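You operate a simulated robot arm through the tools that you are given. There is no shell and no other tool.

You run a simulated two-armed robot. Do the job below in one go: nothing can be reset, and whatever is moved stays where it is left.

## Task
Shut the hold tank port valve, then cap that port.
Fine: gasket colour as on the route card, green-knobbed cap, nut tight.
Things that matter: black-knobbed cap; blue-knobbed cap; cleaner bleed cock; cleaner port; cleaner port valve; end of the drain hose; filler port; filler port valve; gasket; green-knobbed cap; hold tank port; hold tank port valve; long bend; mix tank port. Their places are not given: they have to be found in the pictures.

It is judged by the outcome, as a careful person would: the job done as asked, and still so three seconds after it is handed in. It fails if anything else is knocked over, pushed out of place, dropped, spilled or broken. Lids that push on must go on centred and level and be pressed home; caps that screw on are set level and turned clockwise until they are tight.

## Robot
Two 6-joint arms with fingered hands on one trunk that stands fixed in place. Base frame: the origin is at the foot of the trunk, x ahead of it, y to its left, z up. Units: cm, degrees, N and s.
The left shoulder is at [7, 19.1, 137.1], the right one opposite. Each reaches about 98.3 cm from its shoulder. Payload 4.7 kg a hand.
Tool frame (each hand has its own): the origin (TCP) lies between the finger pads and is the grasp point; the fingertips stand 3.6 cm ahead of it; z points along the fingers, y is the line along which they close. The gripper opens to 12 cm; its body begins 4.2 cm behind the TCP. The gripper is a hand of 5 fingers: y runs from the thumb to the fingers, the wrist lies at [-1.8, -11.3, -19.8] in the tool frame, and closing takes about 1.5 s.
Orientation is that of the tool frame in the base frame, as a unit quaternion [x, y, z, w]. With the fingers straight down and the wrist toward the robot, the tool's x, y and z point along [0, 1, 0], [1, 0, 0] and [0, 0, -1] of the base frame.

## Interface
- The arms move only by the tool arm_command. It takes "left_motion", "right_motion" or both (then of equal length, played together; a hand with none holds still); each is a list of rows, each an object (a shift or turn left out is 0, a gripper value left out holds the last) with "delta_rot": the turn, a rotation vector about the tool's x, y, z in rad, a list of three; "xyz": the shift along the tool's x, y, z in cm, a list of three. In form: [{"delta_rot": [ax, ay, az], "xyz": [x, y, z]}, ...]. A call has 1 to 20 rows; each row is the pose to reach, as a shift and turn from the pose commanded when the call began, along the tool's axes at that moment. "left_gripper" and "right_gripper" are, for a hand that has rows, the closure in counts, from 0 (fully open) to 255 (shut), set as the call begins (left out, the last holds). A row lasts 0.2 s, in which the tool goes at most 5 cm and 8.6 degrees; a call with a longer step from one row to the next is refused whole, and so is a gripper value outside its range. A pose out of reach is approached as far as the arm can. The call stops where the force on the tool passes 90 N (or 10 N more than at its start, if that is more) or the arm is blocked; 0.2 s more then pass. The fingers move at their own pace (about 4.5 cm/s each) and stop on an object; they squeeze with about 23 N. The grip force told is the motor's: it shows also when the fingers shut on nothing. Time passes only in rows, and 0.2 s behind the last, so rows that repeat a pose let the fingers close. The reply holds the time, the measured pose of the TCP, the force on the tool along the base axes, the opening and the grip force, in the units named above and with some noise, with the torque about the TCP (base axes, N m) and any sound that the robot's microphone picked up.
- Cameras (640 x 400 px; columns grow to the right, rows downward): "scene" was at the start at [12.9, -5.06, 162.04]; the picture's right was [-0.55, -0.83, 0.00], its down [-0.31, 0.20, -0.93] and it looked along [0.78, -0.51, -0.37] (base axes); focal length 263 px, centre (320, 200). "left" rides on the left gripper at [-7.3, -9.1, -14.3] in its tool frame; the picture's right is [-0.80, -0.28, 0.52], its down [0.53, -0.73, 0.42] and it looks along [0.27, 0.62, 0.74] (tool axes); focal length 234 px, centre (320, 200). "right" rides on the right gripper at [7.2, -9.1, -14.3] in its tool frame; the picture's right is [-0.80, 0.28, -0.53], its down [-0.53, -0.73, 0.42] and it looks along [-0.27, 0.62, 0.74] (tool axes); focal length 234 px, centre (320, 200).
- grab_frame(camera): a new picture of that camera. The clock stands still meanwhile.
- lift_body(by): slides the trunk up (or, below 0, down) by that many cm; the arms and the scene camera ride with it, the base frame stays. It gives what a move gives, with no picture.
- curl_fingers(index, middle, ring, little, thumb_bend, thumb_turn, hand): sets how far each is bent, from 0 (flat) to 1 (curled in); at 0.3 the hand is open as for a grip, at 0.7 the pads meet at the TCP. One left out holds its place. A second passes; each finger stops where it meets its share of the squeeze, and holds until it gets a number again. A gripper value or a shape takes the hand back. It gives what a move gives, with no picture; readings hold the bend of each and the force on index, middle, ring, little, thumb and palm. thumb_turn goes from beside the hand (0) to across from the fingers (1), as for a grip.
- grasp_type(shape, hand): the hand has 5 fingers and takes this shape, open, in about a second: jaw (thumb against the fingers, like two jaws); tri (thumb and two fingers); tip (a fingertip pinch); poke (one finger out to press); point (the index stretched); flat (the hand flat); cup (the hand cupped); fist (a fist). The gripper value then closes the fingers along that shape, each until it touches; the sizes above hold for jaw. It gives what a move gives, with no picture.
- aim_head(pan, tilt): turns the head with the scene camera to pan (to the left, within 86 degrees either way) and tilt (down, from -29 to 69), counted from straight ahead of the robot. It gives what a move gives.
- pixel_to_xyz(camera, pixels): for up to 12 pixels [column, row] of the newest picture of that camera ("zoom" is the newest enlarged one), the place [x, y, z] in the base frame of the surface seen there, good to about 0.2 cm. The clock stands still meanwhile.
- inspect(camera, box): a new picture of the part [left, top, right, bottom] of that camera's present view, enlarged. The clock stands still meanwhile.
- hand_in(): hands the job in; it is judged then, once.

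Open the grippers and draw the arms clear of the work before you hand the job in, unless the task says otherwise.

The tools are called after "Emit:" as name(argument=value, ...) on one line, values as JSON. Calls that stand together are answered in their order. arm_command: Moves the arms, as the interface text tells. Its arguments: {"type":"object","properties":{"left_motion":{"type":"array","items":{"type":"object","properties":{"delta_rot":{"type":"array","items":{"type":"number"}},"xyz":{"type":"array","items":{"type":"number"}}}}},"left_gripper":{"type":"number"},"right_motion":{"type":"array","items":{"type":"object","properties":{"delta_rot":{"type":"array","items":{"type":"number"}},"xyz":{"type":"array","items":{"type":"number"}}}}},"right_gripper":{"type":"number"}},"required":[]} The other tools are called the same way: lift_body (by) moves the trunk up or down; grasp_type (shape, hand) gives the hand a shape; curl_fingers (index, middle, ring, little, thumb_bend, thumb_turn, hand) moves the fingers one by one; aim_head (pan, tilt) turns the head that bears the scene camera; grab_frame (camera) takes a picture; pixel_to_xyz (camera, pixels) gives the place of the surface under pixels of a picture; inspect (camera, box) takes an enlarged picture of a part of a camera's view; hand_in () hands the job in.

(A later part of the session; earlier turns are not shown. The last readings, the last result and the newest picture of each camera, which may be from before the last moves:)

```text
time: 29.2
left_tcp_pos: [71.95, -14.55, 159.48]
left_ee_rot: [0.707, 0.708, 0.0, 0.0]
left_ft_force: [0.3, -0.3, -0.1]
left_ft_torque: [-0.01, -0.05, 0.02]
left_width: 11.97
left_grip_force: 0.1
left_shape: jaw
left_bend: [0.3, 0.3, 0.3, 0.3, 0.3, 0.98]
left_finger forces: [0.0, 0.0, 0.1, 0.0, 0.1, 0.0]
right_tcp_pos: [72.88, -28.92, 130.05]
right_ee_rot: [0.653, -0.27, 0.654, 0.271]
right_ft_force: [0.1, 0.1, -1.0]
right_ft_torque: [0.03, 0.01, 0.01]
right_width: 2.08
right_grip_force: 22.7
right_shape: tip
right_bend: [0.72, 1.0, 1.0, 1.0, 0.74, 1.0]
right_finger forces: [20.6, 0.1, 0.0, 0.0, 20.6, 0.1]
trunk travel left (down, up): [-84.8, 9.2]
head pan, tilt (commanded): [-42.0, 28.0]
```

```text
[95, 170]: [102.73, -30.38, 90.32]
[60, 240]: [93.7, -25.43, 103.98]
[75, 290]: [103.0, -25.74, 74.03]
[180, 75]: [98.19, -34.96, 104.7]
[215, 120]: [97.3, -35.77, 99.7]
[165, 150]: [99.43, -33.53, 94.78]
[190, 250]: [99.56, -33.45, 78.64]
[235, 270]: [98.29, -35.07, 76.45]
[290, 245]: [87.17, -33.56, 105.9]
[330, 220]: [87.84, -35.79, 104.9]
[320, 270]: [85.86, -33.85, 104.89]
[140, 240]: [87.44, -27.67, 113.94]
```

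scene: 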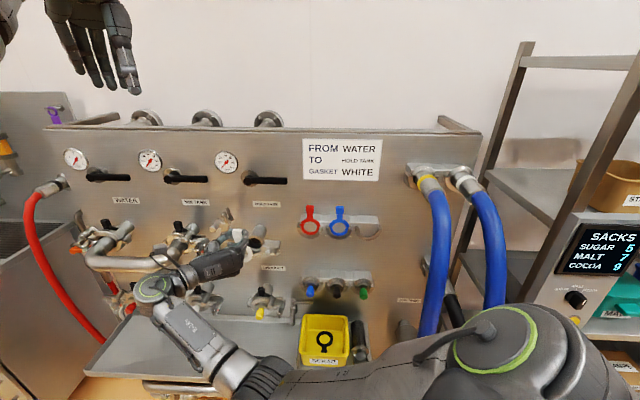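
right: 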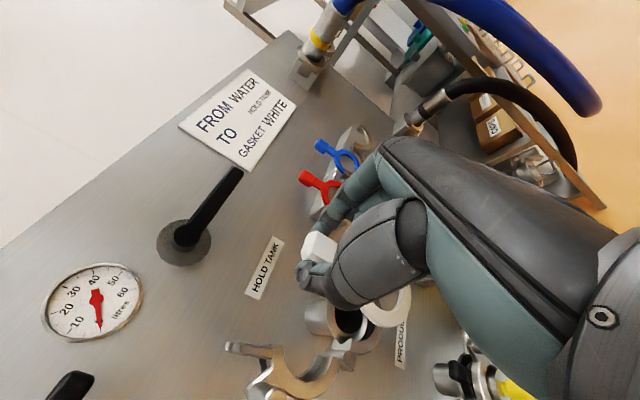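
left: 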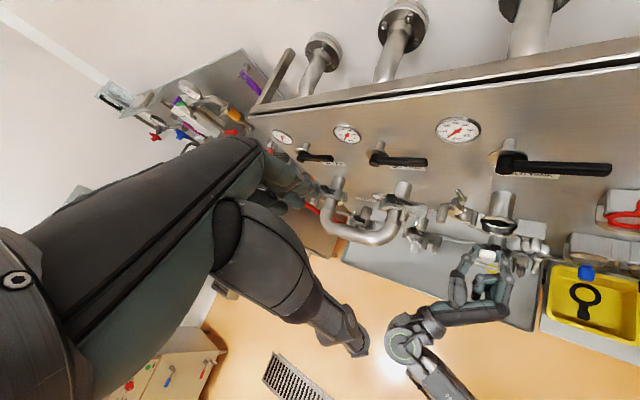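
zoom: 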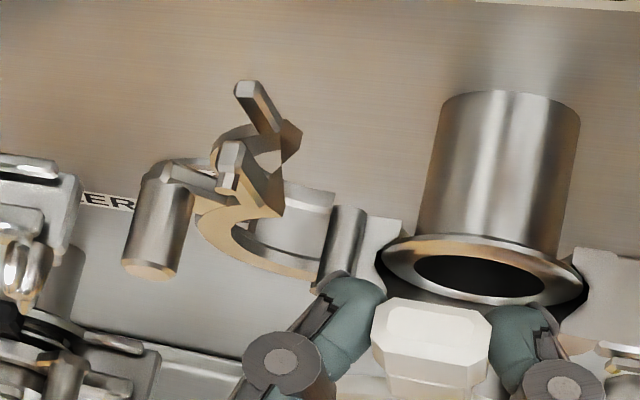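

I query the correct pixels of the upper half (peg ~(150,235), arc ~(240,225), tines ~(260,105), hinge ~(345,240)).

Emit:
pixel_to_xyz(camera="zoom", pixels=[[150, 268], [160, 220], [175, 175], [245, 92], [265, 115], [290, 145], [232, 160], [225, 205], [215, 235], [265, 255], [300, 215], [345, 225]])

```text
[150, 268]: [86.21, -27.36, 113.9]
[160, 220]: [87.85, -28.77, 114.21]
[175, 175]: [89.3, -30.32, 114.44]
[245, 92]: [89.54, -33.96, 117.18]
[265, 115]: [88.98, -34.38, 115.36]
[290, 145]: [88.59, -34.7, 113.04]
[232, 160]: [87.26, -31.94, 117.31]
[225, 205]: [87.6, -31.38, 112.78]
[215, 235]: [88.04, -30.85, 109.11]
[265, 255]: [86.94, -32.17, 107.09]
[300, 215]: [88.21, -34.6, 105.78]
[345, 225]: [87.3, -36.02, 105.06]
```

The fork tines sit front and back (d≈6.8 and 9.8), so I want to understand how the closed clamps look. I zoom closely on the closed Product and Mix-tank clamps.

Emit:
inspect(camera="scene", box=[240, 275, 300, 325])

Emit:
inspect(camera="scene", box=[170, 215, 230, 265])

Emit:
inspect(camera="left", box=[475, 235, 545, 290])

Emit:
inspect(camera="left", box=[380, 170, 450, 260])

```text
8.00 times, centred on (270, 300) of scene
```

zoom: 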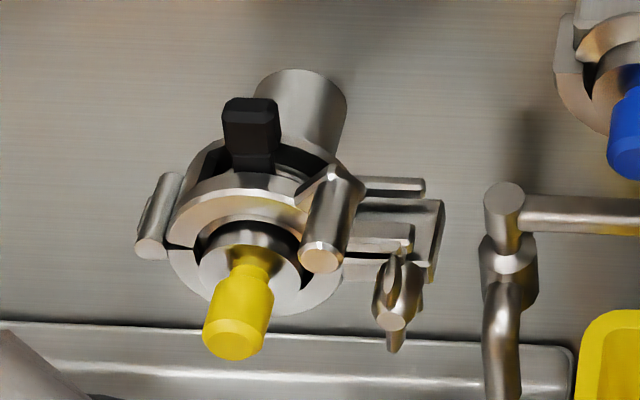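

```text
8.00 times, centred on (200, 240) of scene
```

zoom: 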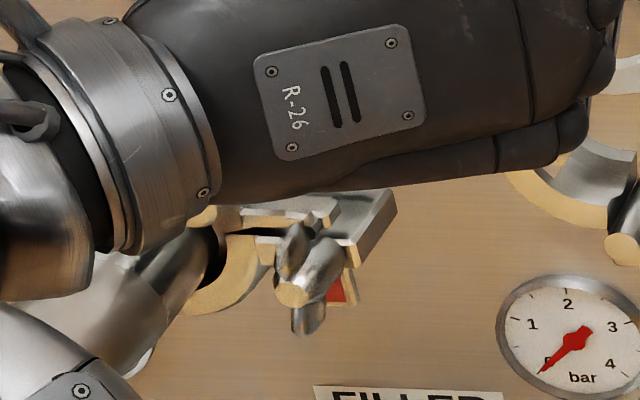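

```text
7.27 times, centred on (510, 262) of left
```

zoom: 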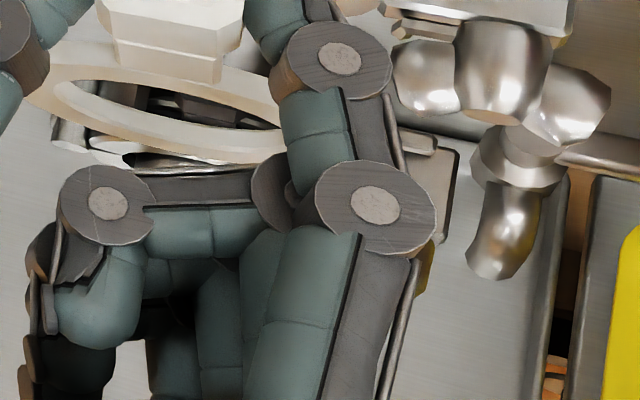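

```text
4.44 times, centred on (415, 215) of left
```

zoom: 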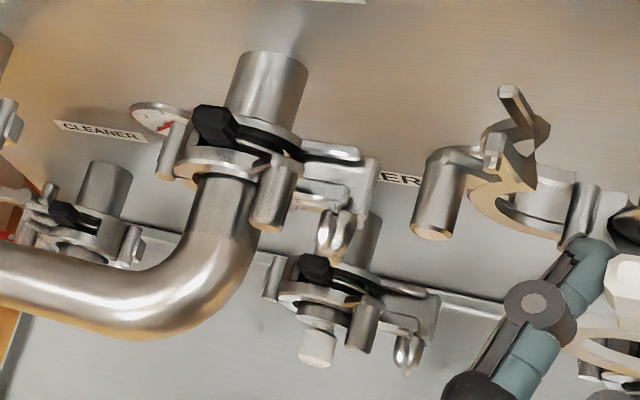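

The nut's axis points out of the panel and the fork of the upper half comes down over the lug; tight nuts have upright wings. Now I lower the gasket to port height (TCP z≈111.05), still 12 cm out.

Emit:
arm_command(right_motion=[{"xyz": [-4, 0, 0]}, {"xyz": [-8, 0, 0]}, {"xyz": [-12, 0, 0]}, {"xyz": [-16, 0, 0]}, {"xyz": [-19, 0, 0]}, {"xyz": [-19, 0, 0]}])

Emit:
inspect(camera="right", box=[260, 210, 440, 350])

Emit:
inspect(camera="left", box=[430, 190, 570, 300])

Emit:
inspect(camera="scene", box=[205, 210, 305, 290])

```text
time: 30.6
left_tcp_pos: [71.98, -14.34, 159.49]
left_ee_rot: [0.707, 0.707, 0.0, 0.0]
left_ft_force: [0.4, -0.4, -0.2]
left_ft_torque: [-0.02, -0.01, 0.01]
left_width: 11.94
left_grip_force: 0.1
left_shape: jaw
left_bend: [0.3, 0.3, 0.3, 0.3, 0.3, 0.98]
left_finger forces: [0.1, 0.0, 0.0, 0.0, 0.1, 0.0]
right_tcp_pos: [72.84, -29.03, 110.85]
right_ee_rot: [0.653, -0.271, 0.653, 0.27]
right_ft_force: [-0.1, 0.5, -0.1]
right_ft_torque: [-0.01, 0.04, -0.01]
right_width: 2.1
right_grip_force: 23.4
right_shape: tip
right_bend: [0.72, 1.0, 1.0, 1.0, 0.74, 1.0]
right_finger forces: [20.6, 0.0, 0.0, 0.0, 20.6, 0.0]
trunk travel left (down, up): [-84.8, 9.2]
head pan, tilt (commanded): [-42.0, 28.0]
```

```text
2.86 times, centred on (350, 280) of right
```

zoom: 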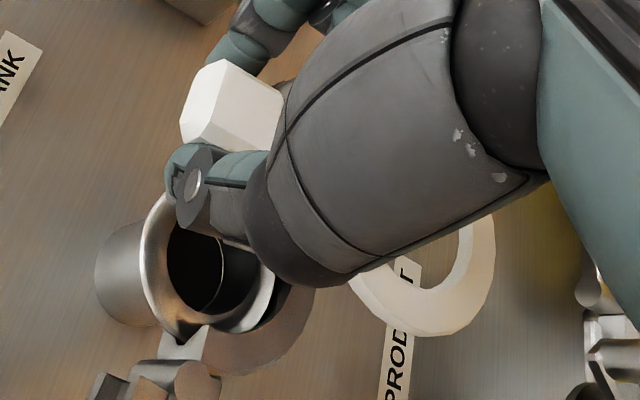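

```text
3.64 times, centred on (500, 245) of left
```

zoom: 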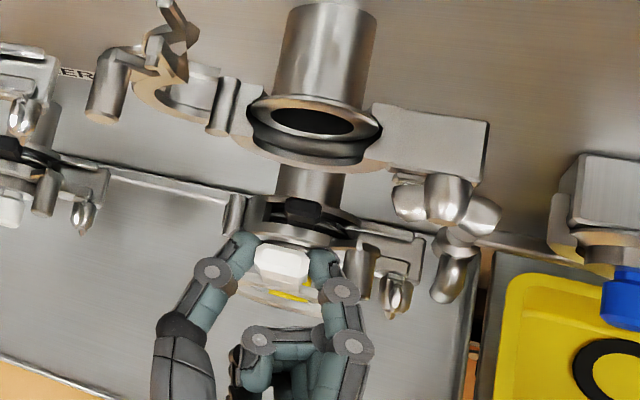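

```text
5.00 times, centred on (255, 250) of scene
```

zoom: 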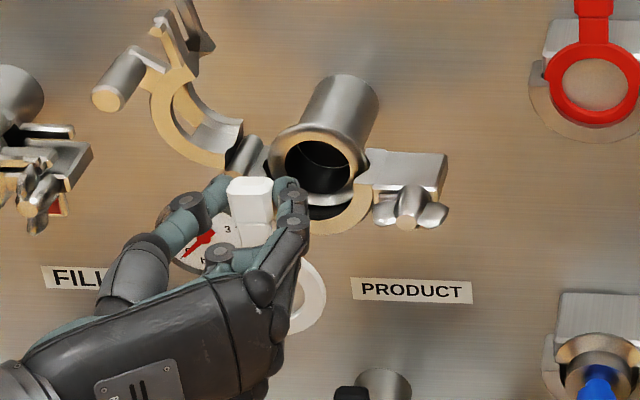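

Aligned by readings (s≈-31, z≈110.9). I advance 8.5 cm so the ring is just in front of the lower lip, then compare ring and port in the pictures.

Emit:
arm_command(right_motion=[{"xyz": [0.1, 0, 3]}, {"xyz": [0.1, 0, 6]}, {"xyz": [0.1, 0, 8.5]}, {"xyz": [0.1, 0, 8.5]}])

Emit:
inspect(camera="right", box=[260, 210, 440, 350])

Emit:
inspect(camera="left", box=[450, 180, 550, 260])

Emit:
inspect(camera="scene", box=[235, 215, 305, 265])

```text
time: 31.6
left_tcp_pos: [72.03, -14.44, 159.57]
left_ee_rot: [0.707, 0.707, 0.001, 0.0]
left_ft_force: [0.1, -0.5, -0.6]
left_ft_torque: [-0.03, 0.0, 0.02]
left_width: 11.95
left_grip_force: 0.0
left_shape: jaw
left_bend: [0.3, 0.3, 0.3, 0.3, 0.3, 0.98]
left_finger forces: [0.1, 0.0, 0.0, 0.0, 0.1, 0.0]
right_tcp_pos: [77.9, -35.25, 111.82]
right_ee_rot: [0.655, -0.269, 0.653, 0.27]
right_ft_force: [0.3, 0.6, -0.8]
right_ft_torque: [0.03, 0.01, 0.03]
right_width: 2.07
right_grip_force: 22.8
right_shape: tip
right_bend: [0.72, 1.0, 1.0, 1.0, 0.74, 1.0]
right_finger forces: [20.6, 0.0, 0.0, 0.0, 20.6, 0.1]
right hand out of reach, approached as far as the arm can: row 2, 3, 4
trunk travel left (down, up): [-84.8, 9.2]
head pan, tilt (commanded): [-42.0, 28.0]
```

```text
2.86 times, centred on (350, 280) of right
```

zoom: 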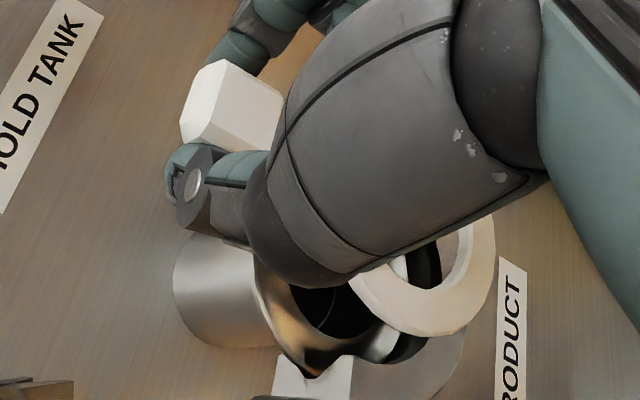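

```text
5.00 times, centred on (500, 220) of left
```

zoom: 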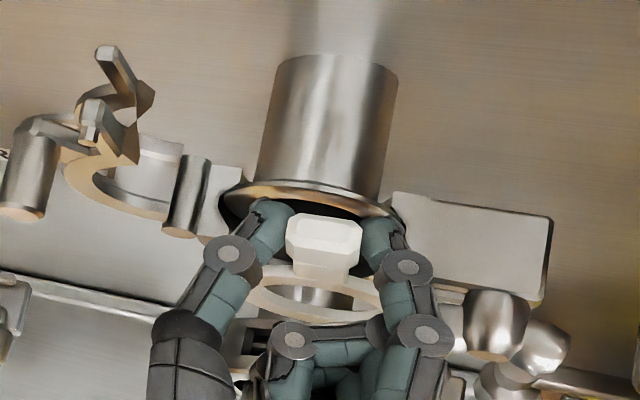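

```text
8.00 times, centred on (270, 240) of scene
```

zoom: 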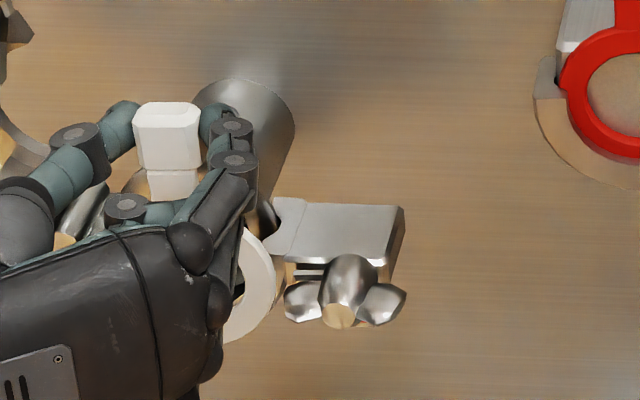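

The right arm ran out of reach (rows 2–4), so the trunk must come down to shoulder-level with the port. I first back the gasket out to d≈25, then check the elbow's place.

Emit:
arm_command(right_motion=[{"xyz": [0, 0, -3]}, {"xyz": [0, 0, -7]}, {"xyz": [0, 0, -11]}, {"xyz": [0, 0, -11.5]}])

Emit:
grab_frame(camera="scene")

Emit:
pixel_to_xyz(camera="scene", pixels=[[150, 290], [190, 320], [230, 360], [260, 385], [300, 375], [350, 385], [420, 370], [100, 350], [140, 370], [280, 390], [250, 340], [200, 260]])

```text
time: 32.6
left_tcp_pos: [72.02, -14.43, 159.49]
left_ee_rot: [0.707, 0.707, 0.0, 0.0]
left_ft_force: [0.7, 0.4, 0.4]
left_ft_torque: [0.02, -0.02, 0.01]
left_width: 11.95
left_grip_force: 0.1
left_shape: jaw
left_bend: [0.3, 0.3, 0.3, 0.3, 0.3, 0.98]
left_finger forces: [0.0, 0.0, 0.1, 0.0, 0.0, 0.0]
right_tcp_pos: [69.82, -27.03, 111.81]
right_ee_rot: [0.654, -0.271, 0.653, 0.271]
right_ft_force: [-0.8, -0.2, -0.9]
right_ft_torque: [0.01, 0.04, 0.01]
right_width: 2.08
right_grip_force: 22.7
right_shape: tip
right_bend: [0.72, 1.0, 1.0, 1.0, 0.74, 1.0]
right_finger forces: [20.4, 0.0, 0.1, 0.0, 20.4, 0.0]
trunk travel left (down, up): [-84.8, 9.2]
head pan, tilt (commanded): [-42.0, 28.0]
```

```text
taken
```

scene: 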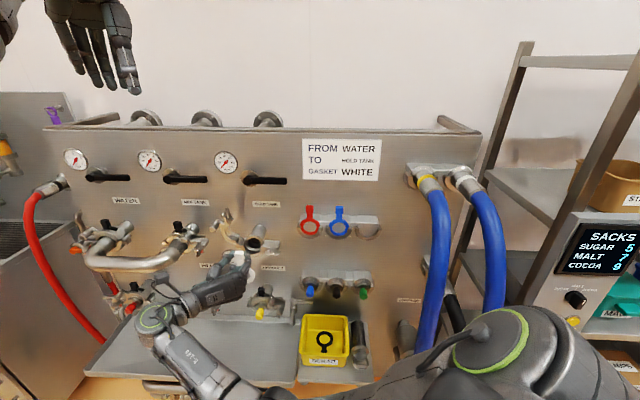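

```text
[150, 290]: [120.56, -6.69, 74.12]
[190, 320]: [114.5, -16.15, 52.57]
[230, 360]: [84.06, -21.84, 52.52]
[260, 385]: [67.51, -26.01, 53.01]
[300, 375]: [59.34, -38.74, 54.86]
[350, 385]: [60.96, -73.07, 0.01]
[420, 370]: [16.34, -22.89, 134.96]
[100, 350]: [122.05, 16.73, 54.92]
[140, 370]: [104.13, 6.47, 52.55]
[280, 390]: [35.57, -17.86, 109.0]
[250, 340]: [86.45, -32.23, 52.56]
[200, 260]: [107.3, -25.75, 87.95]
```

The tray ends around d≈28 at z≈53 and the elbow is at d≈56, z≈109, so lowering is safe. I pull the left hand back and up a bit first, out of the right arm's way.

Emit:
arm_command(left_motion=[{"xyz": [2.5, -3.5, -2]}, {"xyz": [5, -7, -4]}, {"xyz": [7.5, -10.5, -6]}, {"xyz": [10, -14, -8]}])

Emit:
lift_body(by=-12)

Emit:
arm_command(right_motion=[{"xyz": [4, 0, 0]}, {"xyz": [8, 0, 0]}, {"xyz": [12, 0, 0]}])

Emit:
grab_frame(camera="scene")

Emit:
grab_frame(camera="left")

```text
time: 33.6
left_tcp_pos: [63.93, -8.73, 171.8]
left_ee_rot: [0.707, 0.707, 0.0, 0.0]
left_ft_force: [-0.8, 0.0, -0.3]
left_ft_torque: [-0.02, -0.02, 0.03]
left_width: 12.0
left_grip_force: 0.0
left_shape: jaw
left_bend: [0.3, 0.3, 0.3, 0.3, 0.3, 0.98]
left_finger forces: [0.0, 0.0, 0.0, 0.0, 0.0, 0.0]
left hand out of reach, approached as far as the arm can: row 1, 2, 3, 4
right_tcp_pos: [69.62, -26.94, 111.98]
right_ee_rot: [0.653, -0.271, 0.654, 0.27]
right_ft_force: [-0.3, -0.8, -0.2]
right_ft_torque: [0.0, 0.0, -0.04]
right_width: 2.11
right_grip_force: 23.3
right_shape: tip
right_bend: [0.72, 1.0, 1.0, 1.0, 0.74, 1.0]
right_finger forces: [20.4, 0.0, 0.0, 0.0, 20.5, 0.1]
trunk travel left (down, up): [-84.8, 9.2]
head pan, tilt (commanded): [-42.0, 28.0]
```

```text
time: 35.1
left_tcp_pos: [64.21, -8.8, 159.75]
left_ee_rot: [0.707, 0.707, 0.0, 0.0]
left_ft_force: [-0.1, 1.7, -0.7]
left_ft_torque: [-0.01, -0.03, 0.0]
left_width: 11.99
left_grip_force: 0.1
left_shape: jaw
left_bend: [0.3, 0.3, 0.3, 0.3, 0.3, 0.98]
left_finger forces: [0.0, 0.0, 0.1, 0.1, 0.0, 0.0]
right_tcp_pos: [69.79, -27.01, 99.82]
right_ee_rot: [0.654, -0.271, 0.653, 0.27]
right_ft_force: [0.2, -0.7, -0.3]
right_ft_torque: [0.02, 0.04, 0.0]
right_width: 2.12
right_grip_force: 23.3
right_shape: tip
right_bend: [0.72, 1.0, 1.0, 1.0, 0.74, 1.0]
right_finger forces: [20.4, 0.0, 0.0, 0.0, 20.5, 0.0]
trunk travel left (down, up): [-72.8, 21.2]
head pan, tilt (commanded): [-42.0, 28.0]
```

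```text
time: 35.9
left_tcp_pos: [64.16, -8.78, 159.74]
left_ee_rot: [0.708, 0.707, 0.0, 0.0]
left_ft_force: [-0.4, 0.4, 0.5]
left_ft_torque: [-0.04, -0.02, -0.02]
left_width: 11.99
left_grip_force: 0.0
left_shape: jaw
left_bend: [0.3, 0.3, 0.3, 0.3, 0.3, 0.98]
left_finger forces: [0.0, 0.0, 0.0, 0.0, 0.0, 0.0]
right_tcp_pos: [69.75, -26.83, 111.94]
right_ee_rot: [0.654, -0.271, 0.652, 0.27]
right_ft_force: [0.3, 0.3, -1.2]
right_ft_torque: [-0.02, -0.02, 0.03]
right_width: 2.11
right_grip_force: 23.1
right_shape: tip
right_bend: [0.72, 1.0, 1.0, 1.0, 0.74, 1.0]
right_finger forces: [20.4, 0.1, 0.0, 0.1, 20.4, 0.1]
trunk travel left (down, up): [-72.8, 21.2]
head pan, tilt (commanded): [-42.0, 28.0]
```

```text
taken
```

scene: 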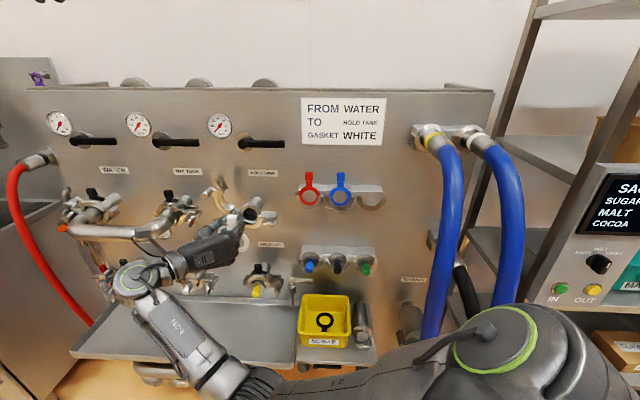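

```text
taken
```

left: 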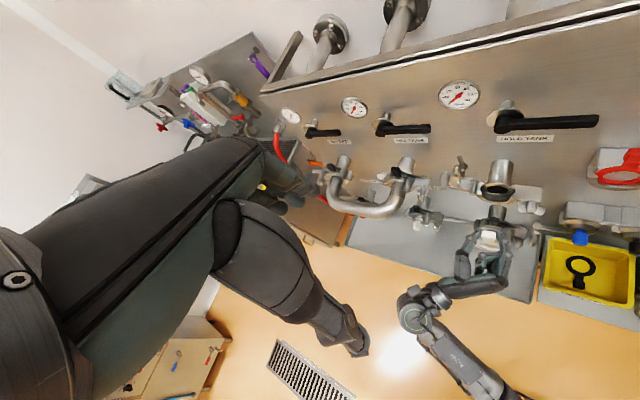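

Good; I lower another 13 cm and raise the right hand back to port height.

Emit:
lift_body(by=-13)

Emit:
arm_command(right_motion=[{"xyz": [4, 0, 0]}, {"xyz": [8, 0, 0]}, {"xyz": [12.2, 0, 0]}, {"xyz": [12.2, 0, 0]}])

Emit:
grab_frame(camera="scene")

Emit:
inspect(camera="right", box=[260, 210, 440, 350])

```text
time: 37.4
left_tcp_pos: [64.15, -8.79, 146.76]
left_ee_rot: [0.707, 0.707, -0.001, 0.0]
left_ft_force: [0.1, 0.9, 0.9]
left_ft_torque: [0.01, 0.03, -0.01]
left_width: 11.98
left_grip_force: 0.0
left_shape: jaw
left_bend: [0.3, 0.3, 0.3, 0.3, 0.3, 0.98]
left_finger forces: [0.0, 0.1, 0.0, 0.1, 0.1, 0.0]
right_tcp_pos: [69.94, -26.81, 98.9]
right_ee_rot: [0.653, -0.271, 0.653, 0.271]
right_ft_force: [0.0, 1.6, -0.5]
right_ft_torque: [0.03, 0.04, 0.01]
right_width: 2.12
right_grip_force: 22.5
right_shape: tip
right_bend: [0.72, 1.0, 1.0, 1.0, 0.74, 1.0]
right_finger forces: [20.4, 0.0, 0.0, 0.0, 20.5, 0.1]
trunk travel left (down, up): [-59.8, 34.2]
head pan, tilt (commanded): [-42.0, 28.0]
```

```text
time: 38.4
left_tcp_pos: [64.26, -8.71, 146.7]
left_ee_rot: [0.707, 0.707, 0.0, 0.0]
left_ft_force: [0.6, -0.1, 0.2]
left_ft_torque: [0.0, 0.03, -0.03]
left_width: 11.98
left_grip_force: 0.1
left_shape: jaw
left_bend: [0.3, 0.3, 0.3, 0.3, 0.3, 0.98]
left_finger forces: [0.1, 0.1, 0.0, 0.0, 0.1, 0.0]
right_tcp_pos: [69.84, -26.74, 111.13]
right_ee_rot: [0.654, -0.27, 0.653, 0.27]
right_ft_force: [0.8, 0.2, -0.8]
right_ft_torque: [0.01, -0.04, 0.01]
right_width: 2.09
right_grip_force: 23.1
right_shape: tip
right_bend: [0.72, 1.0, 1.0, 1.0, 0.74, 1.0]
right_finger forces: [20.4, 0.0, 0.0, 0.0, 20.4, 0.1]
trunk travel left (down, up): [-59.8, 34.2]
head pan, tilt (commanded): [-42.0, 28.0]
```

```text
taken
```

scene: 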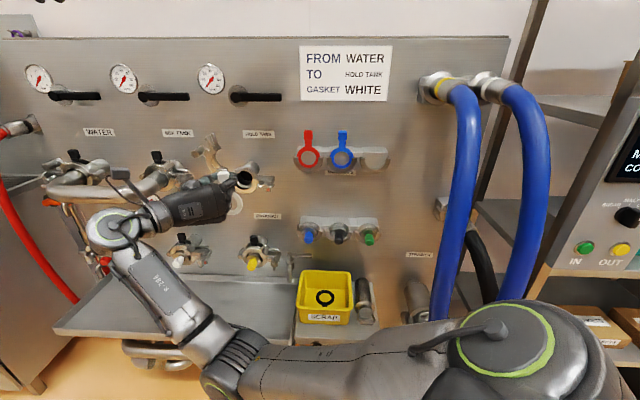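

```text
2.86 times, centred on (350, 280) of right
```

zoom: 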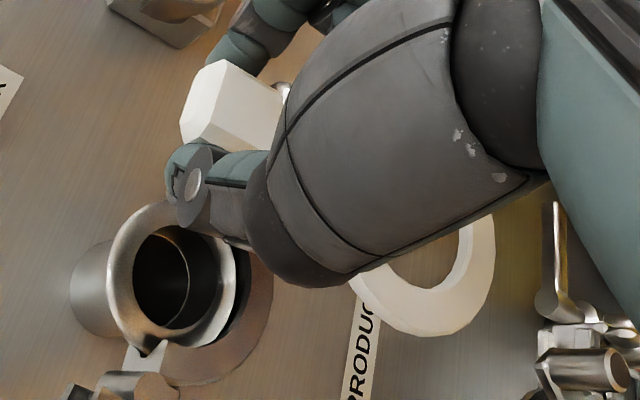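

Now at s≈-30.5, z≈111.1, D≈68.3. I correct 0.6 cm left and advance 12 cm.

Emit:
arm_command(right_motion=[{"xyz": [0, -0.6, 3]}, {"xyz": [0, -0.6, 6]}, {"xyz": [0, -0.6, 9]}, {"xyz": [0, -0.6, 12]}, {"xyz": [0, -0.6, 12]}])

Emit:
inspect(camera="right", box=[260, 210, 440, 350])

Emit:
inspect(camera="left", box=[440, 180, 560, 280])

Emit:
inspect(camera="scene", box=[170, 130, 290, 230])

```text
time: 39.6
left_tcp_pos: [64.2, -8.74, 146.69]
left_ee_rot: [0.707, 0.707, 0.0, 0.0]
left_ft_force: [1.2, 0.4, 0.3]
left_ft_torque: [-0.02, 0.0, 0.0]
left_width: 11.98
left_grip_force: 0.1
left_shape: jaw
left_bend: [0.3, 0.3, 0.3, 0.3, 0.3, 0.98]
left_finger forces: [0.0, 0.1, 0.0, 0.0, 0.0, 0.1]
right_tcp_pos: [79.0, -34.93, 110.96]
right_ee_rot: [0.653, -0.27, 0.654, 0.27]
right_ft_force: [0.3, 0.8, 0.1]
right_ft_torque: [0.02, 0.03, 0.0]
right_width: 2.11
right_grip_force: 23.1
right_shape: tip
right_bend: [0.72, 1.0, 1.0, 1.0, 0.74, 1.0]
right_finger forces: [20.4, 0.0, 0.1, 0.0, 20.3, 0.0]
trunk travel left (down, up): [-59.8, 34.2]
head pan, tilt (commanded): [-42.0, 28.0]
```

```text
2.86 times, centred on (350, 280) of right
```

zoom: 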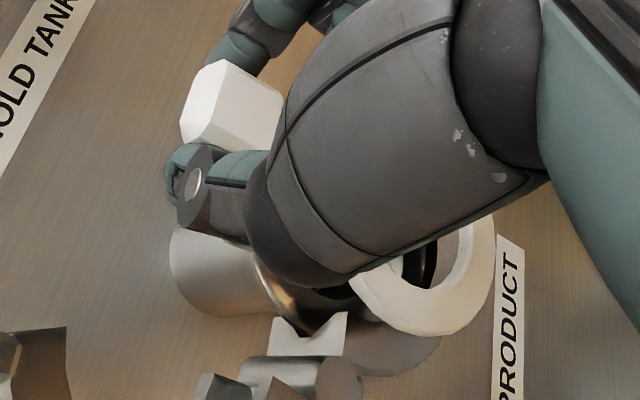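

```text
4.00 times, centred on (500, 230) of left
```

zoom: 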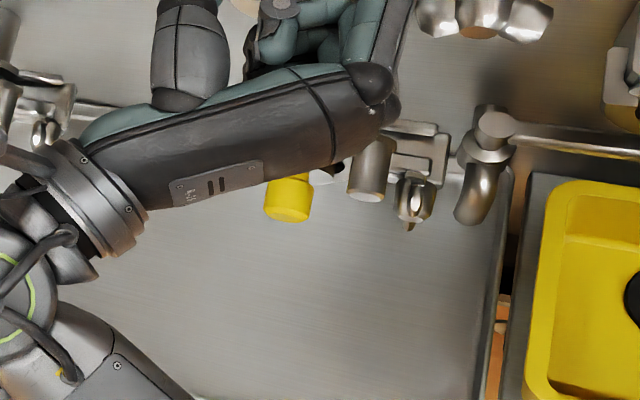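

```text
4.00 times, centred on (230, 180) of scene
```

zoom: 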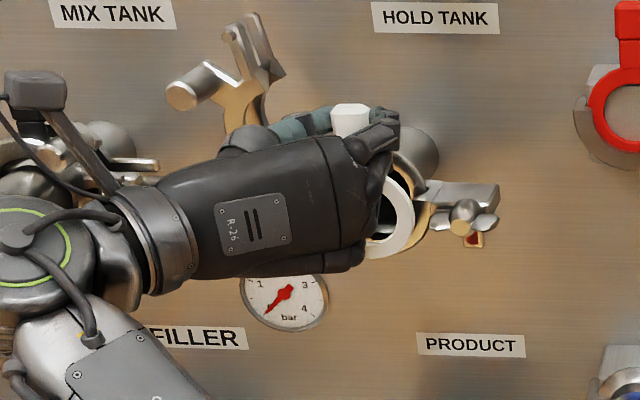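

The reach is fine now. I re-measure the ring's points from both views to confirm its centre before the final push.

Emit:
pixel_to_xyz(camera="zoom", pixels=[[405, 200], [408, 220], [398, 240], [380, 252], [398, 188], [350, 115], [350, 130]])

Emit:
inspect(camera="right", box=[330, 270, 450, 350])

Emit:
pixel_to_xyz(camera="zoom", pixels=[[140, 200], [190, 240], [250, 270], [310, 270], [360, 235], [385, 190], [395, 140], [390, 95]])

```text
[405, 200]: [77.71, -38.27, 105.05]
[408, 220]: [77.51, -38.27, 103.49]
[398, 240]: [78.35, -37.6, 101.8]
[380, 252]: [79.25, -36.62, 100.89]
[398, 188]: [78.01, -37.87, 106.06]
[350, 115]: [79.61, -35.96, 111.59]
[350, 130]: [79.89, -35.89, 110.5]
```

```text
5.00 times, centred on (390, 310) of right
```

zoom: 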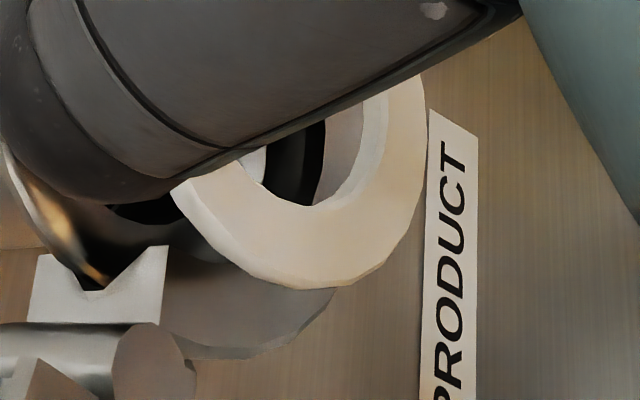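

```text
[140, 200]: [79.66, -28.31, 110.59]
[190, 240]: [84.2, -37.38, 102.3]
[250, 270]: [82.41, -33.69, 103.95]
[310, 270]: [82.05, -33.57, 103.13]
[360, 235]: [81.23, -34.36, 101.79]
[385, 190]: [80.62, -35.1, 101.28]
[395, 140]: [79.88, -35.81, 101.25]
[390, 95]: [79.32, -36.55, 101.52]
```

Ring centre ≈(-31.1, 104.1) matches the port. I push in 3.2 cm, just short of contact.

Emit:
arm_command(right_motion=[{"xyz": [0, 0, 1.5]}, {"xyz": [0, 0, 2.6]}, {"xyz": [0, 0, 3.2]}, {"xyz": [0, 0, 3.2]}])

Emit:
inspect(camera="right", box=[260, 210, 440, 350])

Emit:
inspect(camera="scene", box=[205, 150, 305, 220])

```text
time: 40.6
left_tcp_pos: [64.25, -8.77, 146.7]
left_ee_rot: [0.707, 0.707, 0.0, 0.001]
left_ft_force: [0.0, 0.0, 0.1]
left_ft_torque: [0.01, -0.01, 0.02]
left_width: 11.99
left_grip_force: 0.1
left_shape: jaw
left_bend: [0.3, 0.3, 0.3, 0.3, 0.3, 0.98]
left_finger forces: [0.0, 0.0, 0.0, 0.1, 0.1, 0.0]
right_tcp_pos: [81.15, -37.18, 111.01]
right_ee_rot: [0.653, -0.271, 0.653, 0.271]
right_ft_force: [-2.4, 2.1, -1.1]
right_ft_torque: [0.11, 0.09, -0.05]
right_width: 2.07
right_grip_force: 23.3
right_shape: tip
right_bend: [0.72, 1.0, 1.0, 1.0, 0.74, 1.0]
right_finger forces: [20.5, 0.1, 0.1, 0.0, 20.7, 0.1]
trunk travel left (down, up): [-59.8, 34.2]
head pan, tilt (commanded): [-42.0, 28.0]
```

```text
2.86 times, centred on (350, 280) of right
```

zoom: 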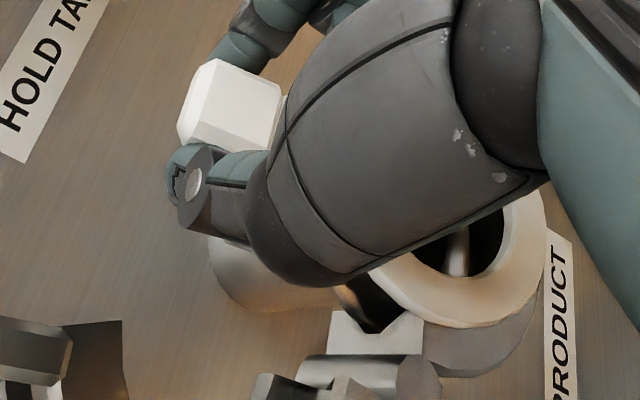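

```text
5.71 times, centred on (255, 185) of scene
```

zoom: 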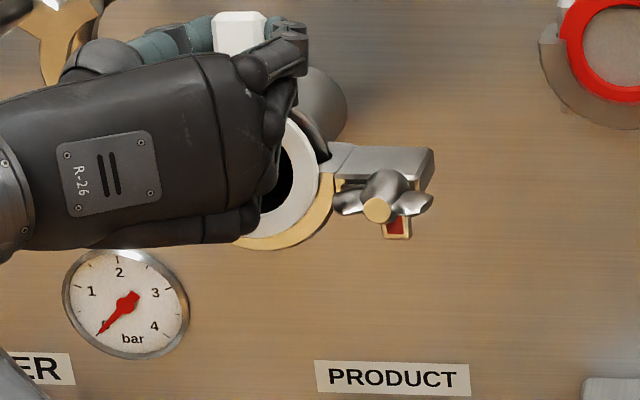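

There's a light contact (3 N) and the ring seems to have tilted relative to the hand. I measure the ring's points now.

Emit:
pixel_to_xyz(camera="zoom", pixels=[[305, 150], [308, 180], [295, 212], [270, 232], [295, 135], [320, 215], [290, 240], [325, 190], [240, 30], [328, 160]])

Emit:
inspect(camera="right", box=[360, 260, 460, 340])

Emit:
pixel_to_xyz(camera="zoom", pixels=[[150, 190], [200, 225], [260, 245], [330, 240], [390, 200], [420, 150], [430, 100], [300, 290], [380, 260], [180, 150]])

```text
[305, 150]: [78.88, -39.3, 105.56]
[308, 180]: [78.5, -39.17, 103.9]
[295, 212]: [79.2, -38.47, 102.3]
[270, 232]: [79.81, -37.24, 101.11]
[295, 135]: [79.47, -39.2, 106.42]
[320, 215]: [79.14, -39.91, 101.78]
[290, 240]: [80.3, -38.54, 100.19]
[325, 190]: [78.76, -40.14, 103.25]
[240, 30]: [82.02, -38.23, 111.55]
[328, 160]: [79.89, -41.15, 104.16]
```

```text
5.00 times, centred on (410, 300) of right
```

zoom: 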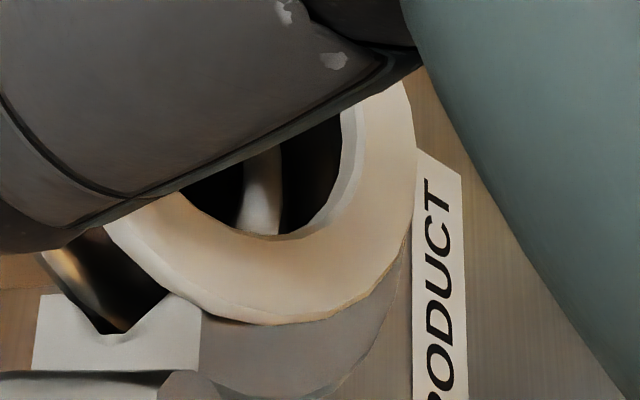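

```text
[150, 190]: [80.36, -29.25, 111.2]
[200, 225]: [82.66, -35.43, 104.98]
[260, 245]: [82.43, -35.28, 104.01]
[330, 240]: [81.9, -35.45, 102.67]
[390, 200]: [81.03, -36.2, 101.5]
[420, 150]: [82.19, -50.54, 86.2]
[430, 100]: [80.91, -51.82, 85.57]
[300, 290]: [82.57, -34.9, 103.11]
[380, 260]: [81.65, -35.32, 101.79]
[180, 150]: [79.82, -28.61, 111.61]
```

The ring's bottom caught on the lip and tilted ~12° toward me, so the lip is too tight for a straight push: it must go in from slightly above. I back off, raise 2 cm and rotate the hand about its y axis so the ring's bottom swings toward the panel again.

Emit:
arm_command(right_motion=[{"xyz": [0, 0, -2]}, {"xyz": [0, 0, -4]}, {"xyz": [1.8, 0, -4]}, {"delta_rot": [0, 0.13, 0], "xyz": [1.8, 0, -4]}, {"delta_rot": [0, 0.26, 0], "xyz": [1.8, 0, -4]}, {"delta_rot": [0, 0.26, 0], "xyz": [1.8, 0, -4]}])

Emit:
inspect(camera="scene", box=[205, 140, 305, 220])

Emit:
inspect(camera="right", box=[280, 200, 480, 340])

```text
time: 42.0
left_tcp_pos: [64.21, -8.69, 146.74]
left_ee_rot: [0.707, 0.707, 0.0, 0.0]
left_ft_force: [-0.3, 0.5, 0.6]
left_ft_torque: [0.01, -0.03, -0.04]
left_width: 11.96
left_grip_force: 0.0
left_shape: jaw
left_bend: [0.3, 0.3, 0.3, 0.3, 0.3, 0.98]
left_finger forces: [0.0, 0.0, 0.0, 0.1, 0.0, 0.0]
right_tcp_pos: [78.32, -34.41, 112.9]
right_ee_rot: [0.563, -0.233, 0.733, 0.303]
right_ft_force: [0.5, 0.3, -0.1]
right_ft_torque: [0.01, 0.02, 0.03]
right_width: 2.1
right_grip_force: 22.9
right_shape: tip
right_bend: [0.72, 1.0, 1.0, 1.0, 0.74, 1.0]
right_finger forces: [20.5, 0.1, 0.0, 0.0, 20.5, 0.0]
trunk travel left (down, up): [-59.8, 34.2]
head pan, tilt (commanded): [-42.0, 28.0]
```

```text
5.00 times, centred on (255, 180) of scene
```

zoom: 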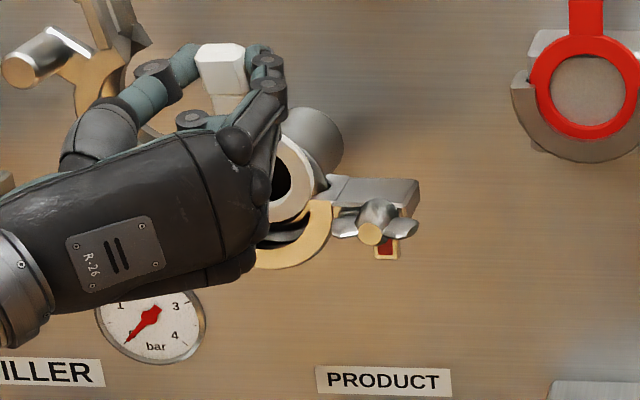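

```text
2.86 times, centred on (380, 270) of right
```

zoom: 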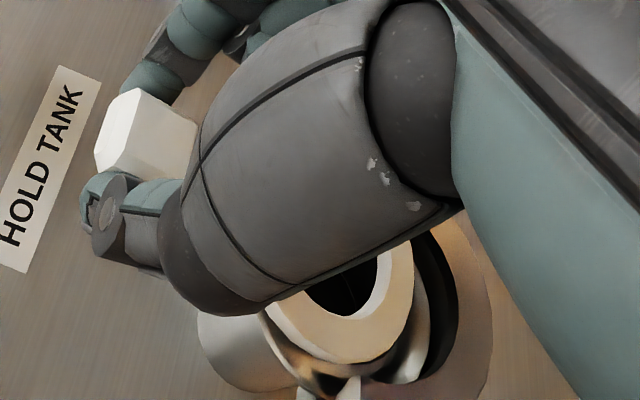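

The ring seems to have sprung back to its original place in the grip. I measure its tilt now.

Emit:
pixel_to_xyz(camera="zoom", pixels=[[290, 320], [320, 345], [355, 350], [390, 325], [405, 290], [408, 250], [405, 265]])

Emit:
inspect(camera="scene", box=[225, 150, 285, 200])

Emit:
pixel_to_xyz(camera="zoom", pixels=[[305, 160], [312, 185], [310, 215], [290, 240], [270, 252], [290, 140], [175, 55], [200, 30]])

```text
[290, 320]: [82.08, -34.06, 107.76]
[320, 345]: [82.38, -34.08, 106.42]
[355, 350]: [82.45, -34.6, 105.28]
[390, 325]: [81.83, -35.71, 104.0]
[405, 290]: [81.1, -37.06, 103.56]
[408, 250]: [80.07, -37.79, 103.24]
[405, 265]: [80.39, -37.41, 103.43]
```

```text
8.00 times, centred on (255, 175) of scene
```

zoom: 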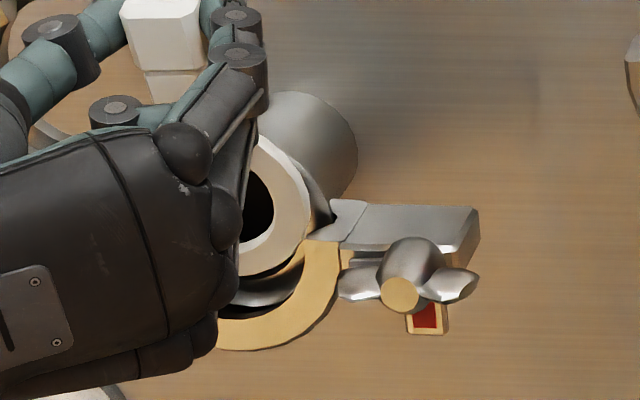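

```text
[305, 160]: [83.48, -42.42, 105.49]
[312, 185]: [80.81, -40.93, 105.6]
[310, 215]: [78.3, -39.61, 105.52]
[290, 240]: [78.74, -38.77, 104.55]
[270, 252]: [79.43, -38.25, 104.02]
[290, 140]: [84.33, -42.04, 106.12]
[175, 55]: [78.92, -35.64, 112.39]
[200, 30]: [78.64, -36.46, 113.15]
```

The gasket's grip is springy and it went back on its own, so now it's over-rotated (bottom 17° forward). I rotate the hand back, leaving only ~4° bottom-forward.

Emit:
arm_command(right_motion=[{"delta_rot": [0, -0.1, 0], "xyz": [0, 0, 0]}, {"delta_rot": [0, -0.19, 0], "xyz": [0, 0, 0]}, {"delta_rot": [0, -0.19, 0], "xyz": [0, 0, 0]}])

Emit:
inspect(camera="scene", box=[225, 150, 285, 200])

Emit:
inspect(camera="right", box=[320, 250, 460, 340])

```text
time: 42.8
left_tcp_pos: [64.14, -8.91, 146.66]
left_ee_rot: [0.707, 0.707, -0.001, -0.001]
left_ft_force: [0.3, -0.5, -0.1]
left_ft_torque: [0.02, 0.0, -0.01]
left_width: 11.98
left_grip_force: 0.2
left_shape: jaw
left_bend: [0.3, 0.3, 0.3, 0.3, 0.3, 0.98]
left_finger forces: [0.0, 0.0, 0.0, 0.0, 0.1, 0.0]
right_tcp_pos: [78.28, -34.27, 112.72]
right_ee_rot: [0.63, -0.261, 0.675, 0.28]
right_ft_force: [-0.4, 0.6, -1.1]
right_ft_torque: [0.0, 0.04, 0.0]
right_width: 2.1
right_grip_force: 23.2
right_shape: tip
right_bend: [0.72, 1.0, 1.0, 1.0, 0.74, 1.0]
right_finger forces: [20.5, 0.0, 0.0, 0.0, 20.6, 0.1]
trunk travel left (down, up): [-59.8, 34.2]
head pan, tilt (commanded): [-42.0, 28.0]
```

```text
8.00 times, centred on (255, 175) of scene
```

zoom: 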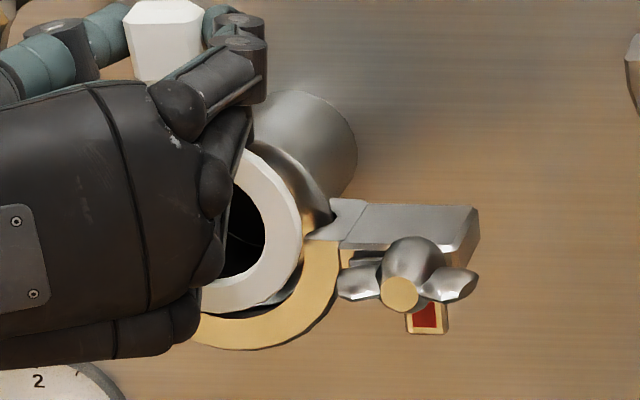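

```text
4.44 times, centred on (390, 295) of right
```

zoom: 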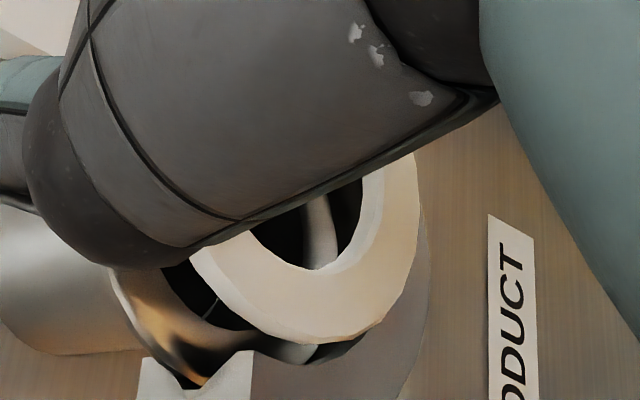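

I measure the ring once more in this pose.

Emit:
pixel_to_xyz(camera="zoom", pixels=[[220, 275], [260, 310], [305, 325], [350, 318], [390, 280], [405, 225], [405, 180]])

Emit:
inspect(camera="scene", box=[225, 150, 285, 200])

Emit:
pixel_to_xyz(camera="zoom", pixels=[[280, 180], [288, 210], [280, 250], [255, 285], [225, 300], [265, 165], [318, 290], [300, 310]])

```text
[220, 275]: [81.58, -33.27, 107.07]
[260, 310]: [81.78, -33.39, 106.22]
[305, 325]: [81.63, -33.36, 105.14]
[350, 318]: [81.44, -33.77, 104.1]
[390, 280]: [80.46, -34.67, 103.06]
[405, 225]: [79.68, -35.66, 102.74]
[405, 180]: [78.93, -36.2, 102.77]
```

```text
8.00 times, centred on (255, 175) of scene
```

zoom: 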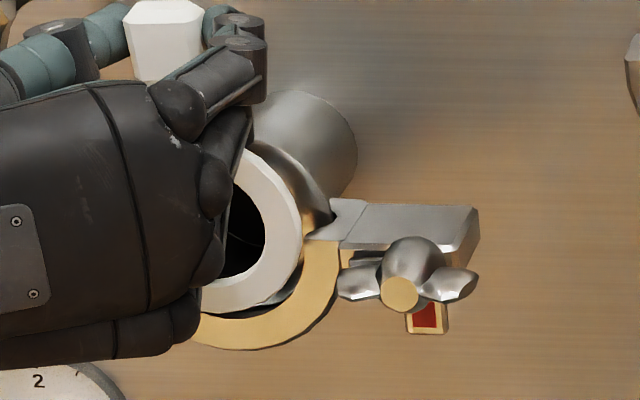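

```text
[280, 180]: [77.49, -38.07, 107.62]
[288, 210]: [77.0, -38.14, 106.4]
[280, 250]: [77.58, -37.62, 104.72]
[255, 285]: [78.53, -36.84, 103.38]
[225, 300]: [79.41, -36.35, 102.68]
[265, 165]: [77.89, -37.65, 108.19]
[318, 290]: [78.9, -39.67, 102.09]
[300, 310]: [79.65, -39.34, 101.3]
```

Ring is plumb, its centre ≈1.8 cm above port centre. I push in 3.4 cm, passing above the lip.

Emit:
arm_command(right_motion=[{"xyz": [-0.1, -0.15, 1.5]}, {"xyz": [-0.2, -0.15, 2.6]}, {"xyz": [-0.25, -0.15, 3.4]}, {"xyz": [-0.25, -0.15, 3.4]}])

Emit:
inspect(camera="scene", box=[225, 150, 285, 200])

Emit:
inspect(camera="right", box=[320, 250, 460, 340])

Emit:
pixel_to_xyz(camera="zoom", pixels=[[220, 275], [260, 310], [305, 325], [350, 318], [390, 280], [405, 225], [405, 180]])

```text
time: 43.8
left_tcp_pos: [64.17, -8.86, 146.77]
left_ee_rot: [0.707, 0.707, 0.0, 0.0]
left_ft_force: [0.5, -0.1, -0.5]
left_ft_torque: [-0.01, -0.01, -0.03]
left_width: 11.98
left_grip_force: 0.1
left_shape: jaw
left_bend: [0.3, 0.3, 0.3, 0.3, 0.3, 0.98]
left_finger forces: [0.0, 0.0, 0.0, 0.0, 0.0, 0.0]
right_tcp_pos: [80.77, -36.63, 112.88]
right_ee_rot: [0.629, -0.26, 0.676, 0.281]
right_ft_force: [-1.0, 0.0, 0.8]
right_ft_torque: [0.05, 0.02, 0.0]
right_width: 2.08
right_grip_force: 23.0
right_shape: tip
right_bend: [0.72, 1.0, 1.0, 1.0, 0.74, 1.0]
right_finger forces: [20.6, 0.0, 0.0, 0.1, 20.7, 0.0]
trunk travel left (down, up): [-59.8, 34.2]
head pan, tilt (commanded): [-42.0, 28.0]
```

```text
8.00 times, centred on (255, 175) of scene
```

zoom: 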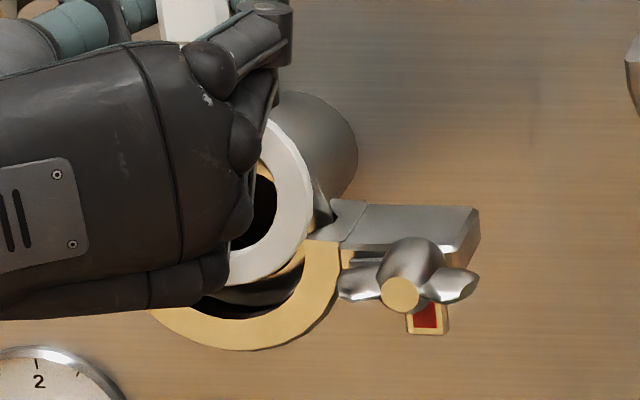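

```text
4.44 times, centred on (390, 295) of right
```

zoom: 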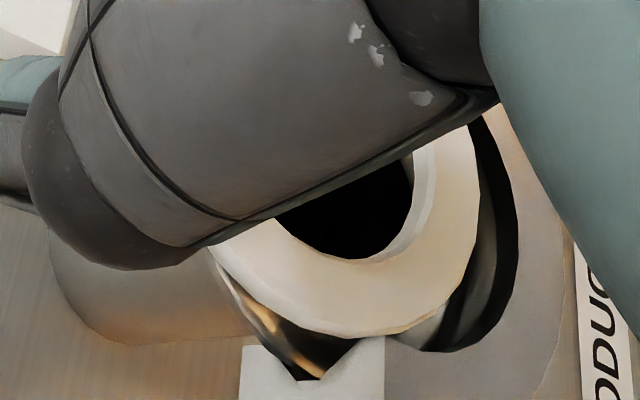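

```text
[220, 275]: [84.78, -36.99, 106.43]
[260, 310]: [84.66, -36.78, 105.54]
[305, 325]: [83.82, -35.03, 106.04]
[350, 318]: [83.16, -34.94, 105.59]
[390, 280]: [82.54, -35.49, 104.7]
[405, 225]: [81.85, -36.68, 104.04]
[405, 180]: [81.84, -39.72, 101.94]
```

The ring tilted again, meaning something still caught it — probably the raised ends of the lower clamp half (~z 105.5). I back off and raise the hand to measure the lip's inner edge and ends properly.

Emit:
arm_command(right_motion=[{"xyz": [0, 0, -2]}, {"xyz": [0, 0, -5]}, {"xyz": [4, 0, -6]}, {"xyz": [8, 0, -6]}, {"xyz": [12, 0, -6]}])

Emit:
inspect(camera="scene", box=[220, 160, 280, 210])

Emit:
pixel_to_xyz(camera="zoom", pixels=[[150, 190], [170, 230], [200, 262], [240, 278], [285, 268], [320, 245], [345, 215], [350, 190], [160, 170], [250, 300], [130, 180], [340, 170]])

Emit:
grab_frame(camera="right")

```text
time: 45.0
left_tcp_pos: [64.1, -8.87, 146.61]
left_ee_rot: [0.707, 0.707, -0.001, -0.001]
left_ft_force: [0.4, 0.2, 0.3]
left_ft_torque: [-0.01, 0.01, 0.01]
left_width: 11.99
left_grip_force: 0.0
left_shape: jaw
left_bend: [0.3, 0.3, 0.3, 0.3, 0.3, 0.98]
left_finger forces: [0.0, 0.0, 0.1, 0.0, 0.1, 0.0]
right_tcp_pos: [76.05, -31.66, 124.5]
right_ee_rot: [0.63, -0.261, 0.676, 0.279]
right_ft_force: [0.0, 0.1, -0.4]
right_ft_torque: [-0.02, 0.01, 0.01]
right_width: 2.09
right_grip_force: 23.0
right_shape: tip
right_bend: [0.72, 1.0, 1.0, 1.0, 0.74, 1.0]
right_finger forces: [20.8, 0.0, 0.0, 0.0, 20.7, 0.1]
trunk travel left (down, up): [-59.8, 34.2]
head pan, tilt (commanded): [-42.0, 28.0]
```

```text
8.00 times, centred on (250, 185) of scene
```

zoom: 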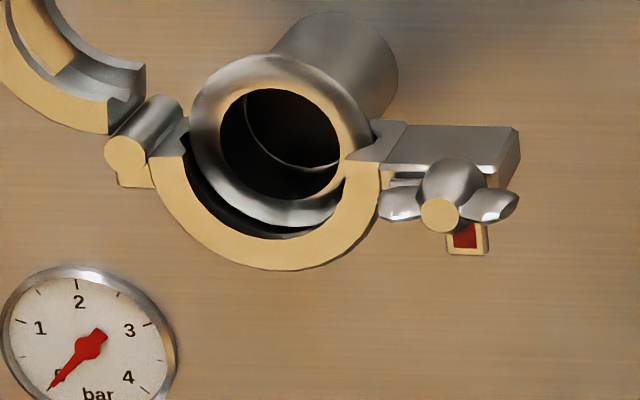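

```text
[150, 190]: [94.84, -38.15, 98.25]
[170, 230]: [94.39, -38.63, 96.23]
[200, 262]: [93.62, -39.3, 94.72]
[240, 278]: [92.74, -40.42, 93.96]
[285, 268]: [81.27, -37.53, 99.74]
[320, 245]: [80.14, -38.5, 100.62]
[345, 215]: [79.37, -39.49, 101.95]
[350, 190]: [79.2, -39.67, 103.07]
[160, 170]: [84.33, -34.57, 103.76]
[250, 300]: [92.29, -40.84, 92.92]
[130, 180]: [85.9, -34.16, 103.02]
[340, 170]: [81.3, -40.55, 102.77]
```

```text
taken
```

right: 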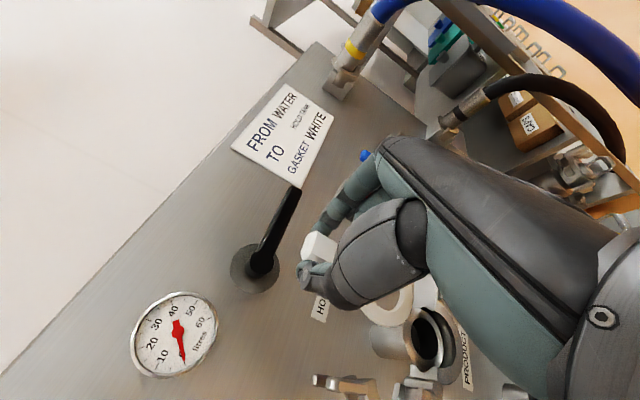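

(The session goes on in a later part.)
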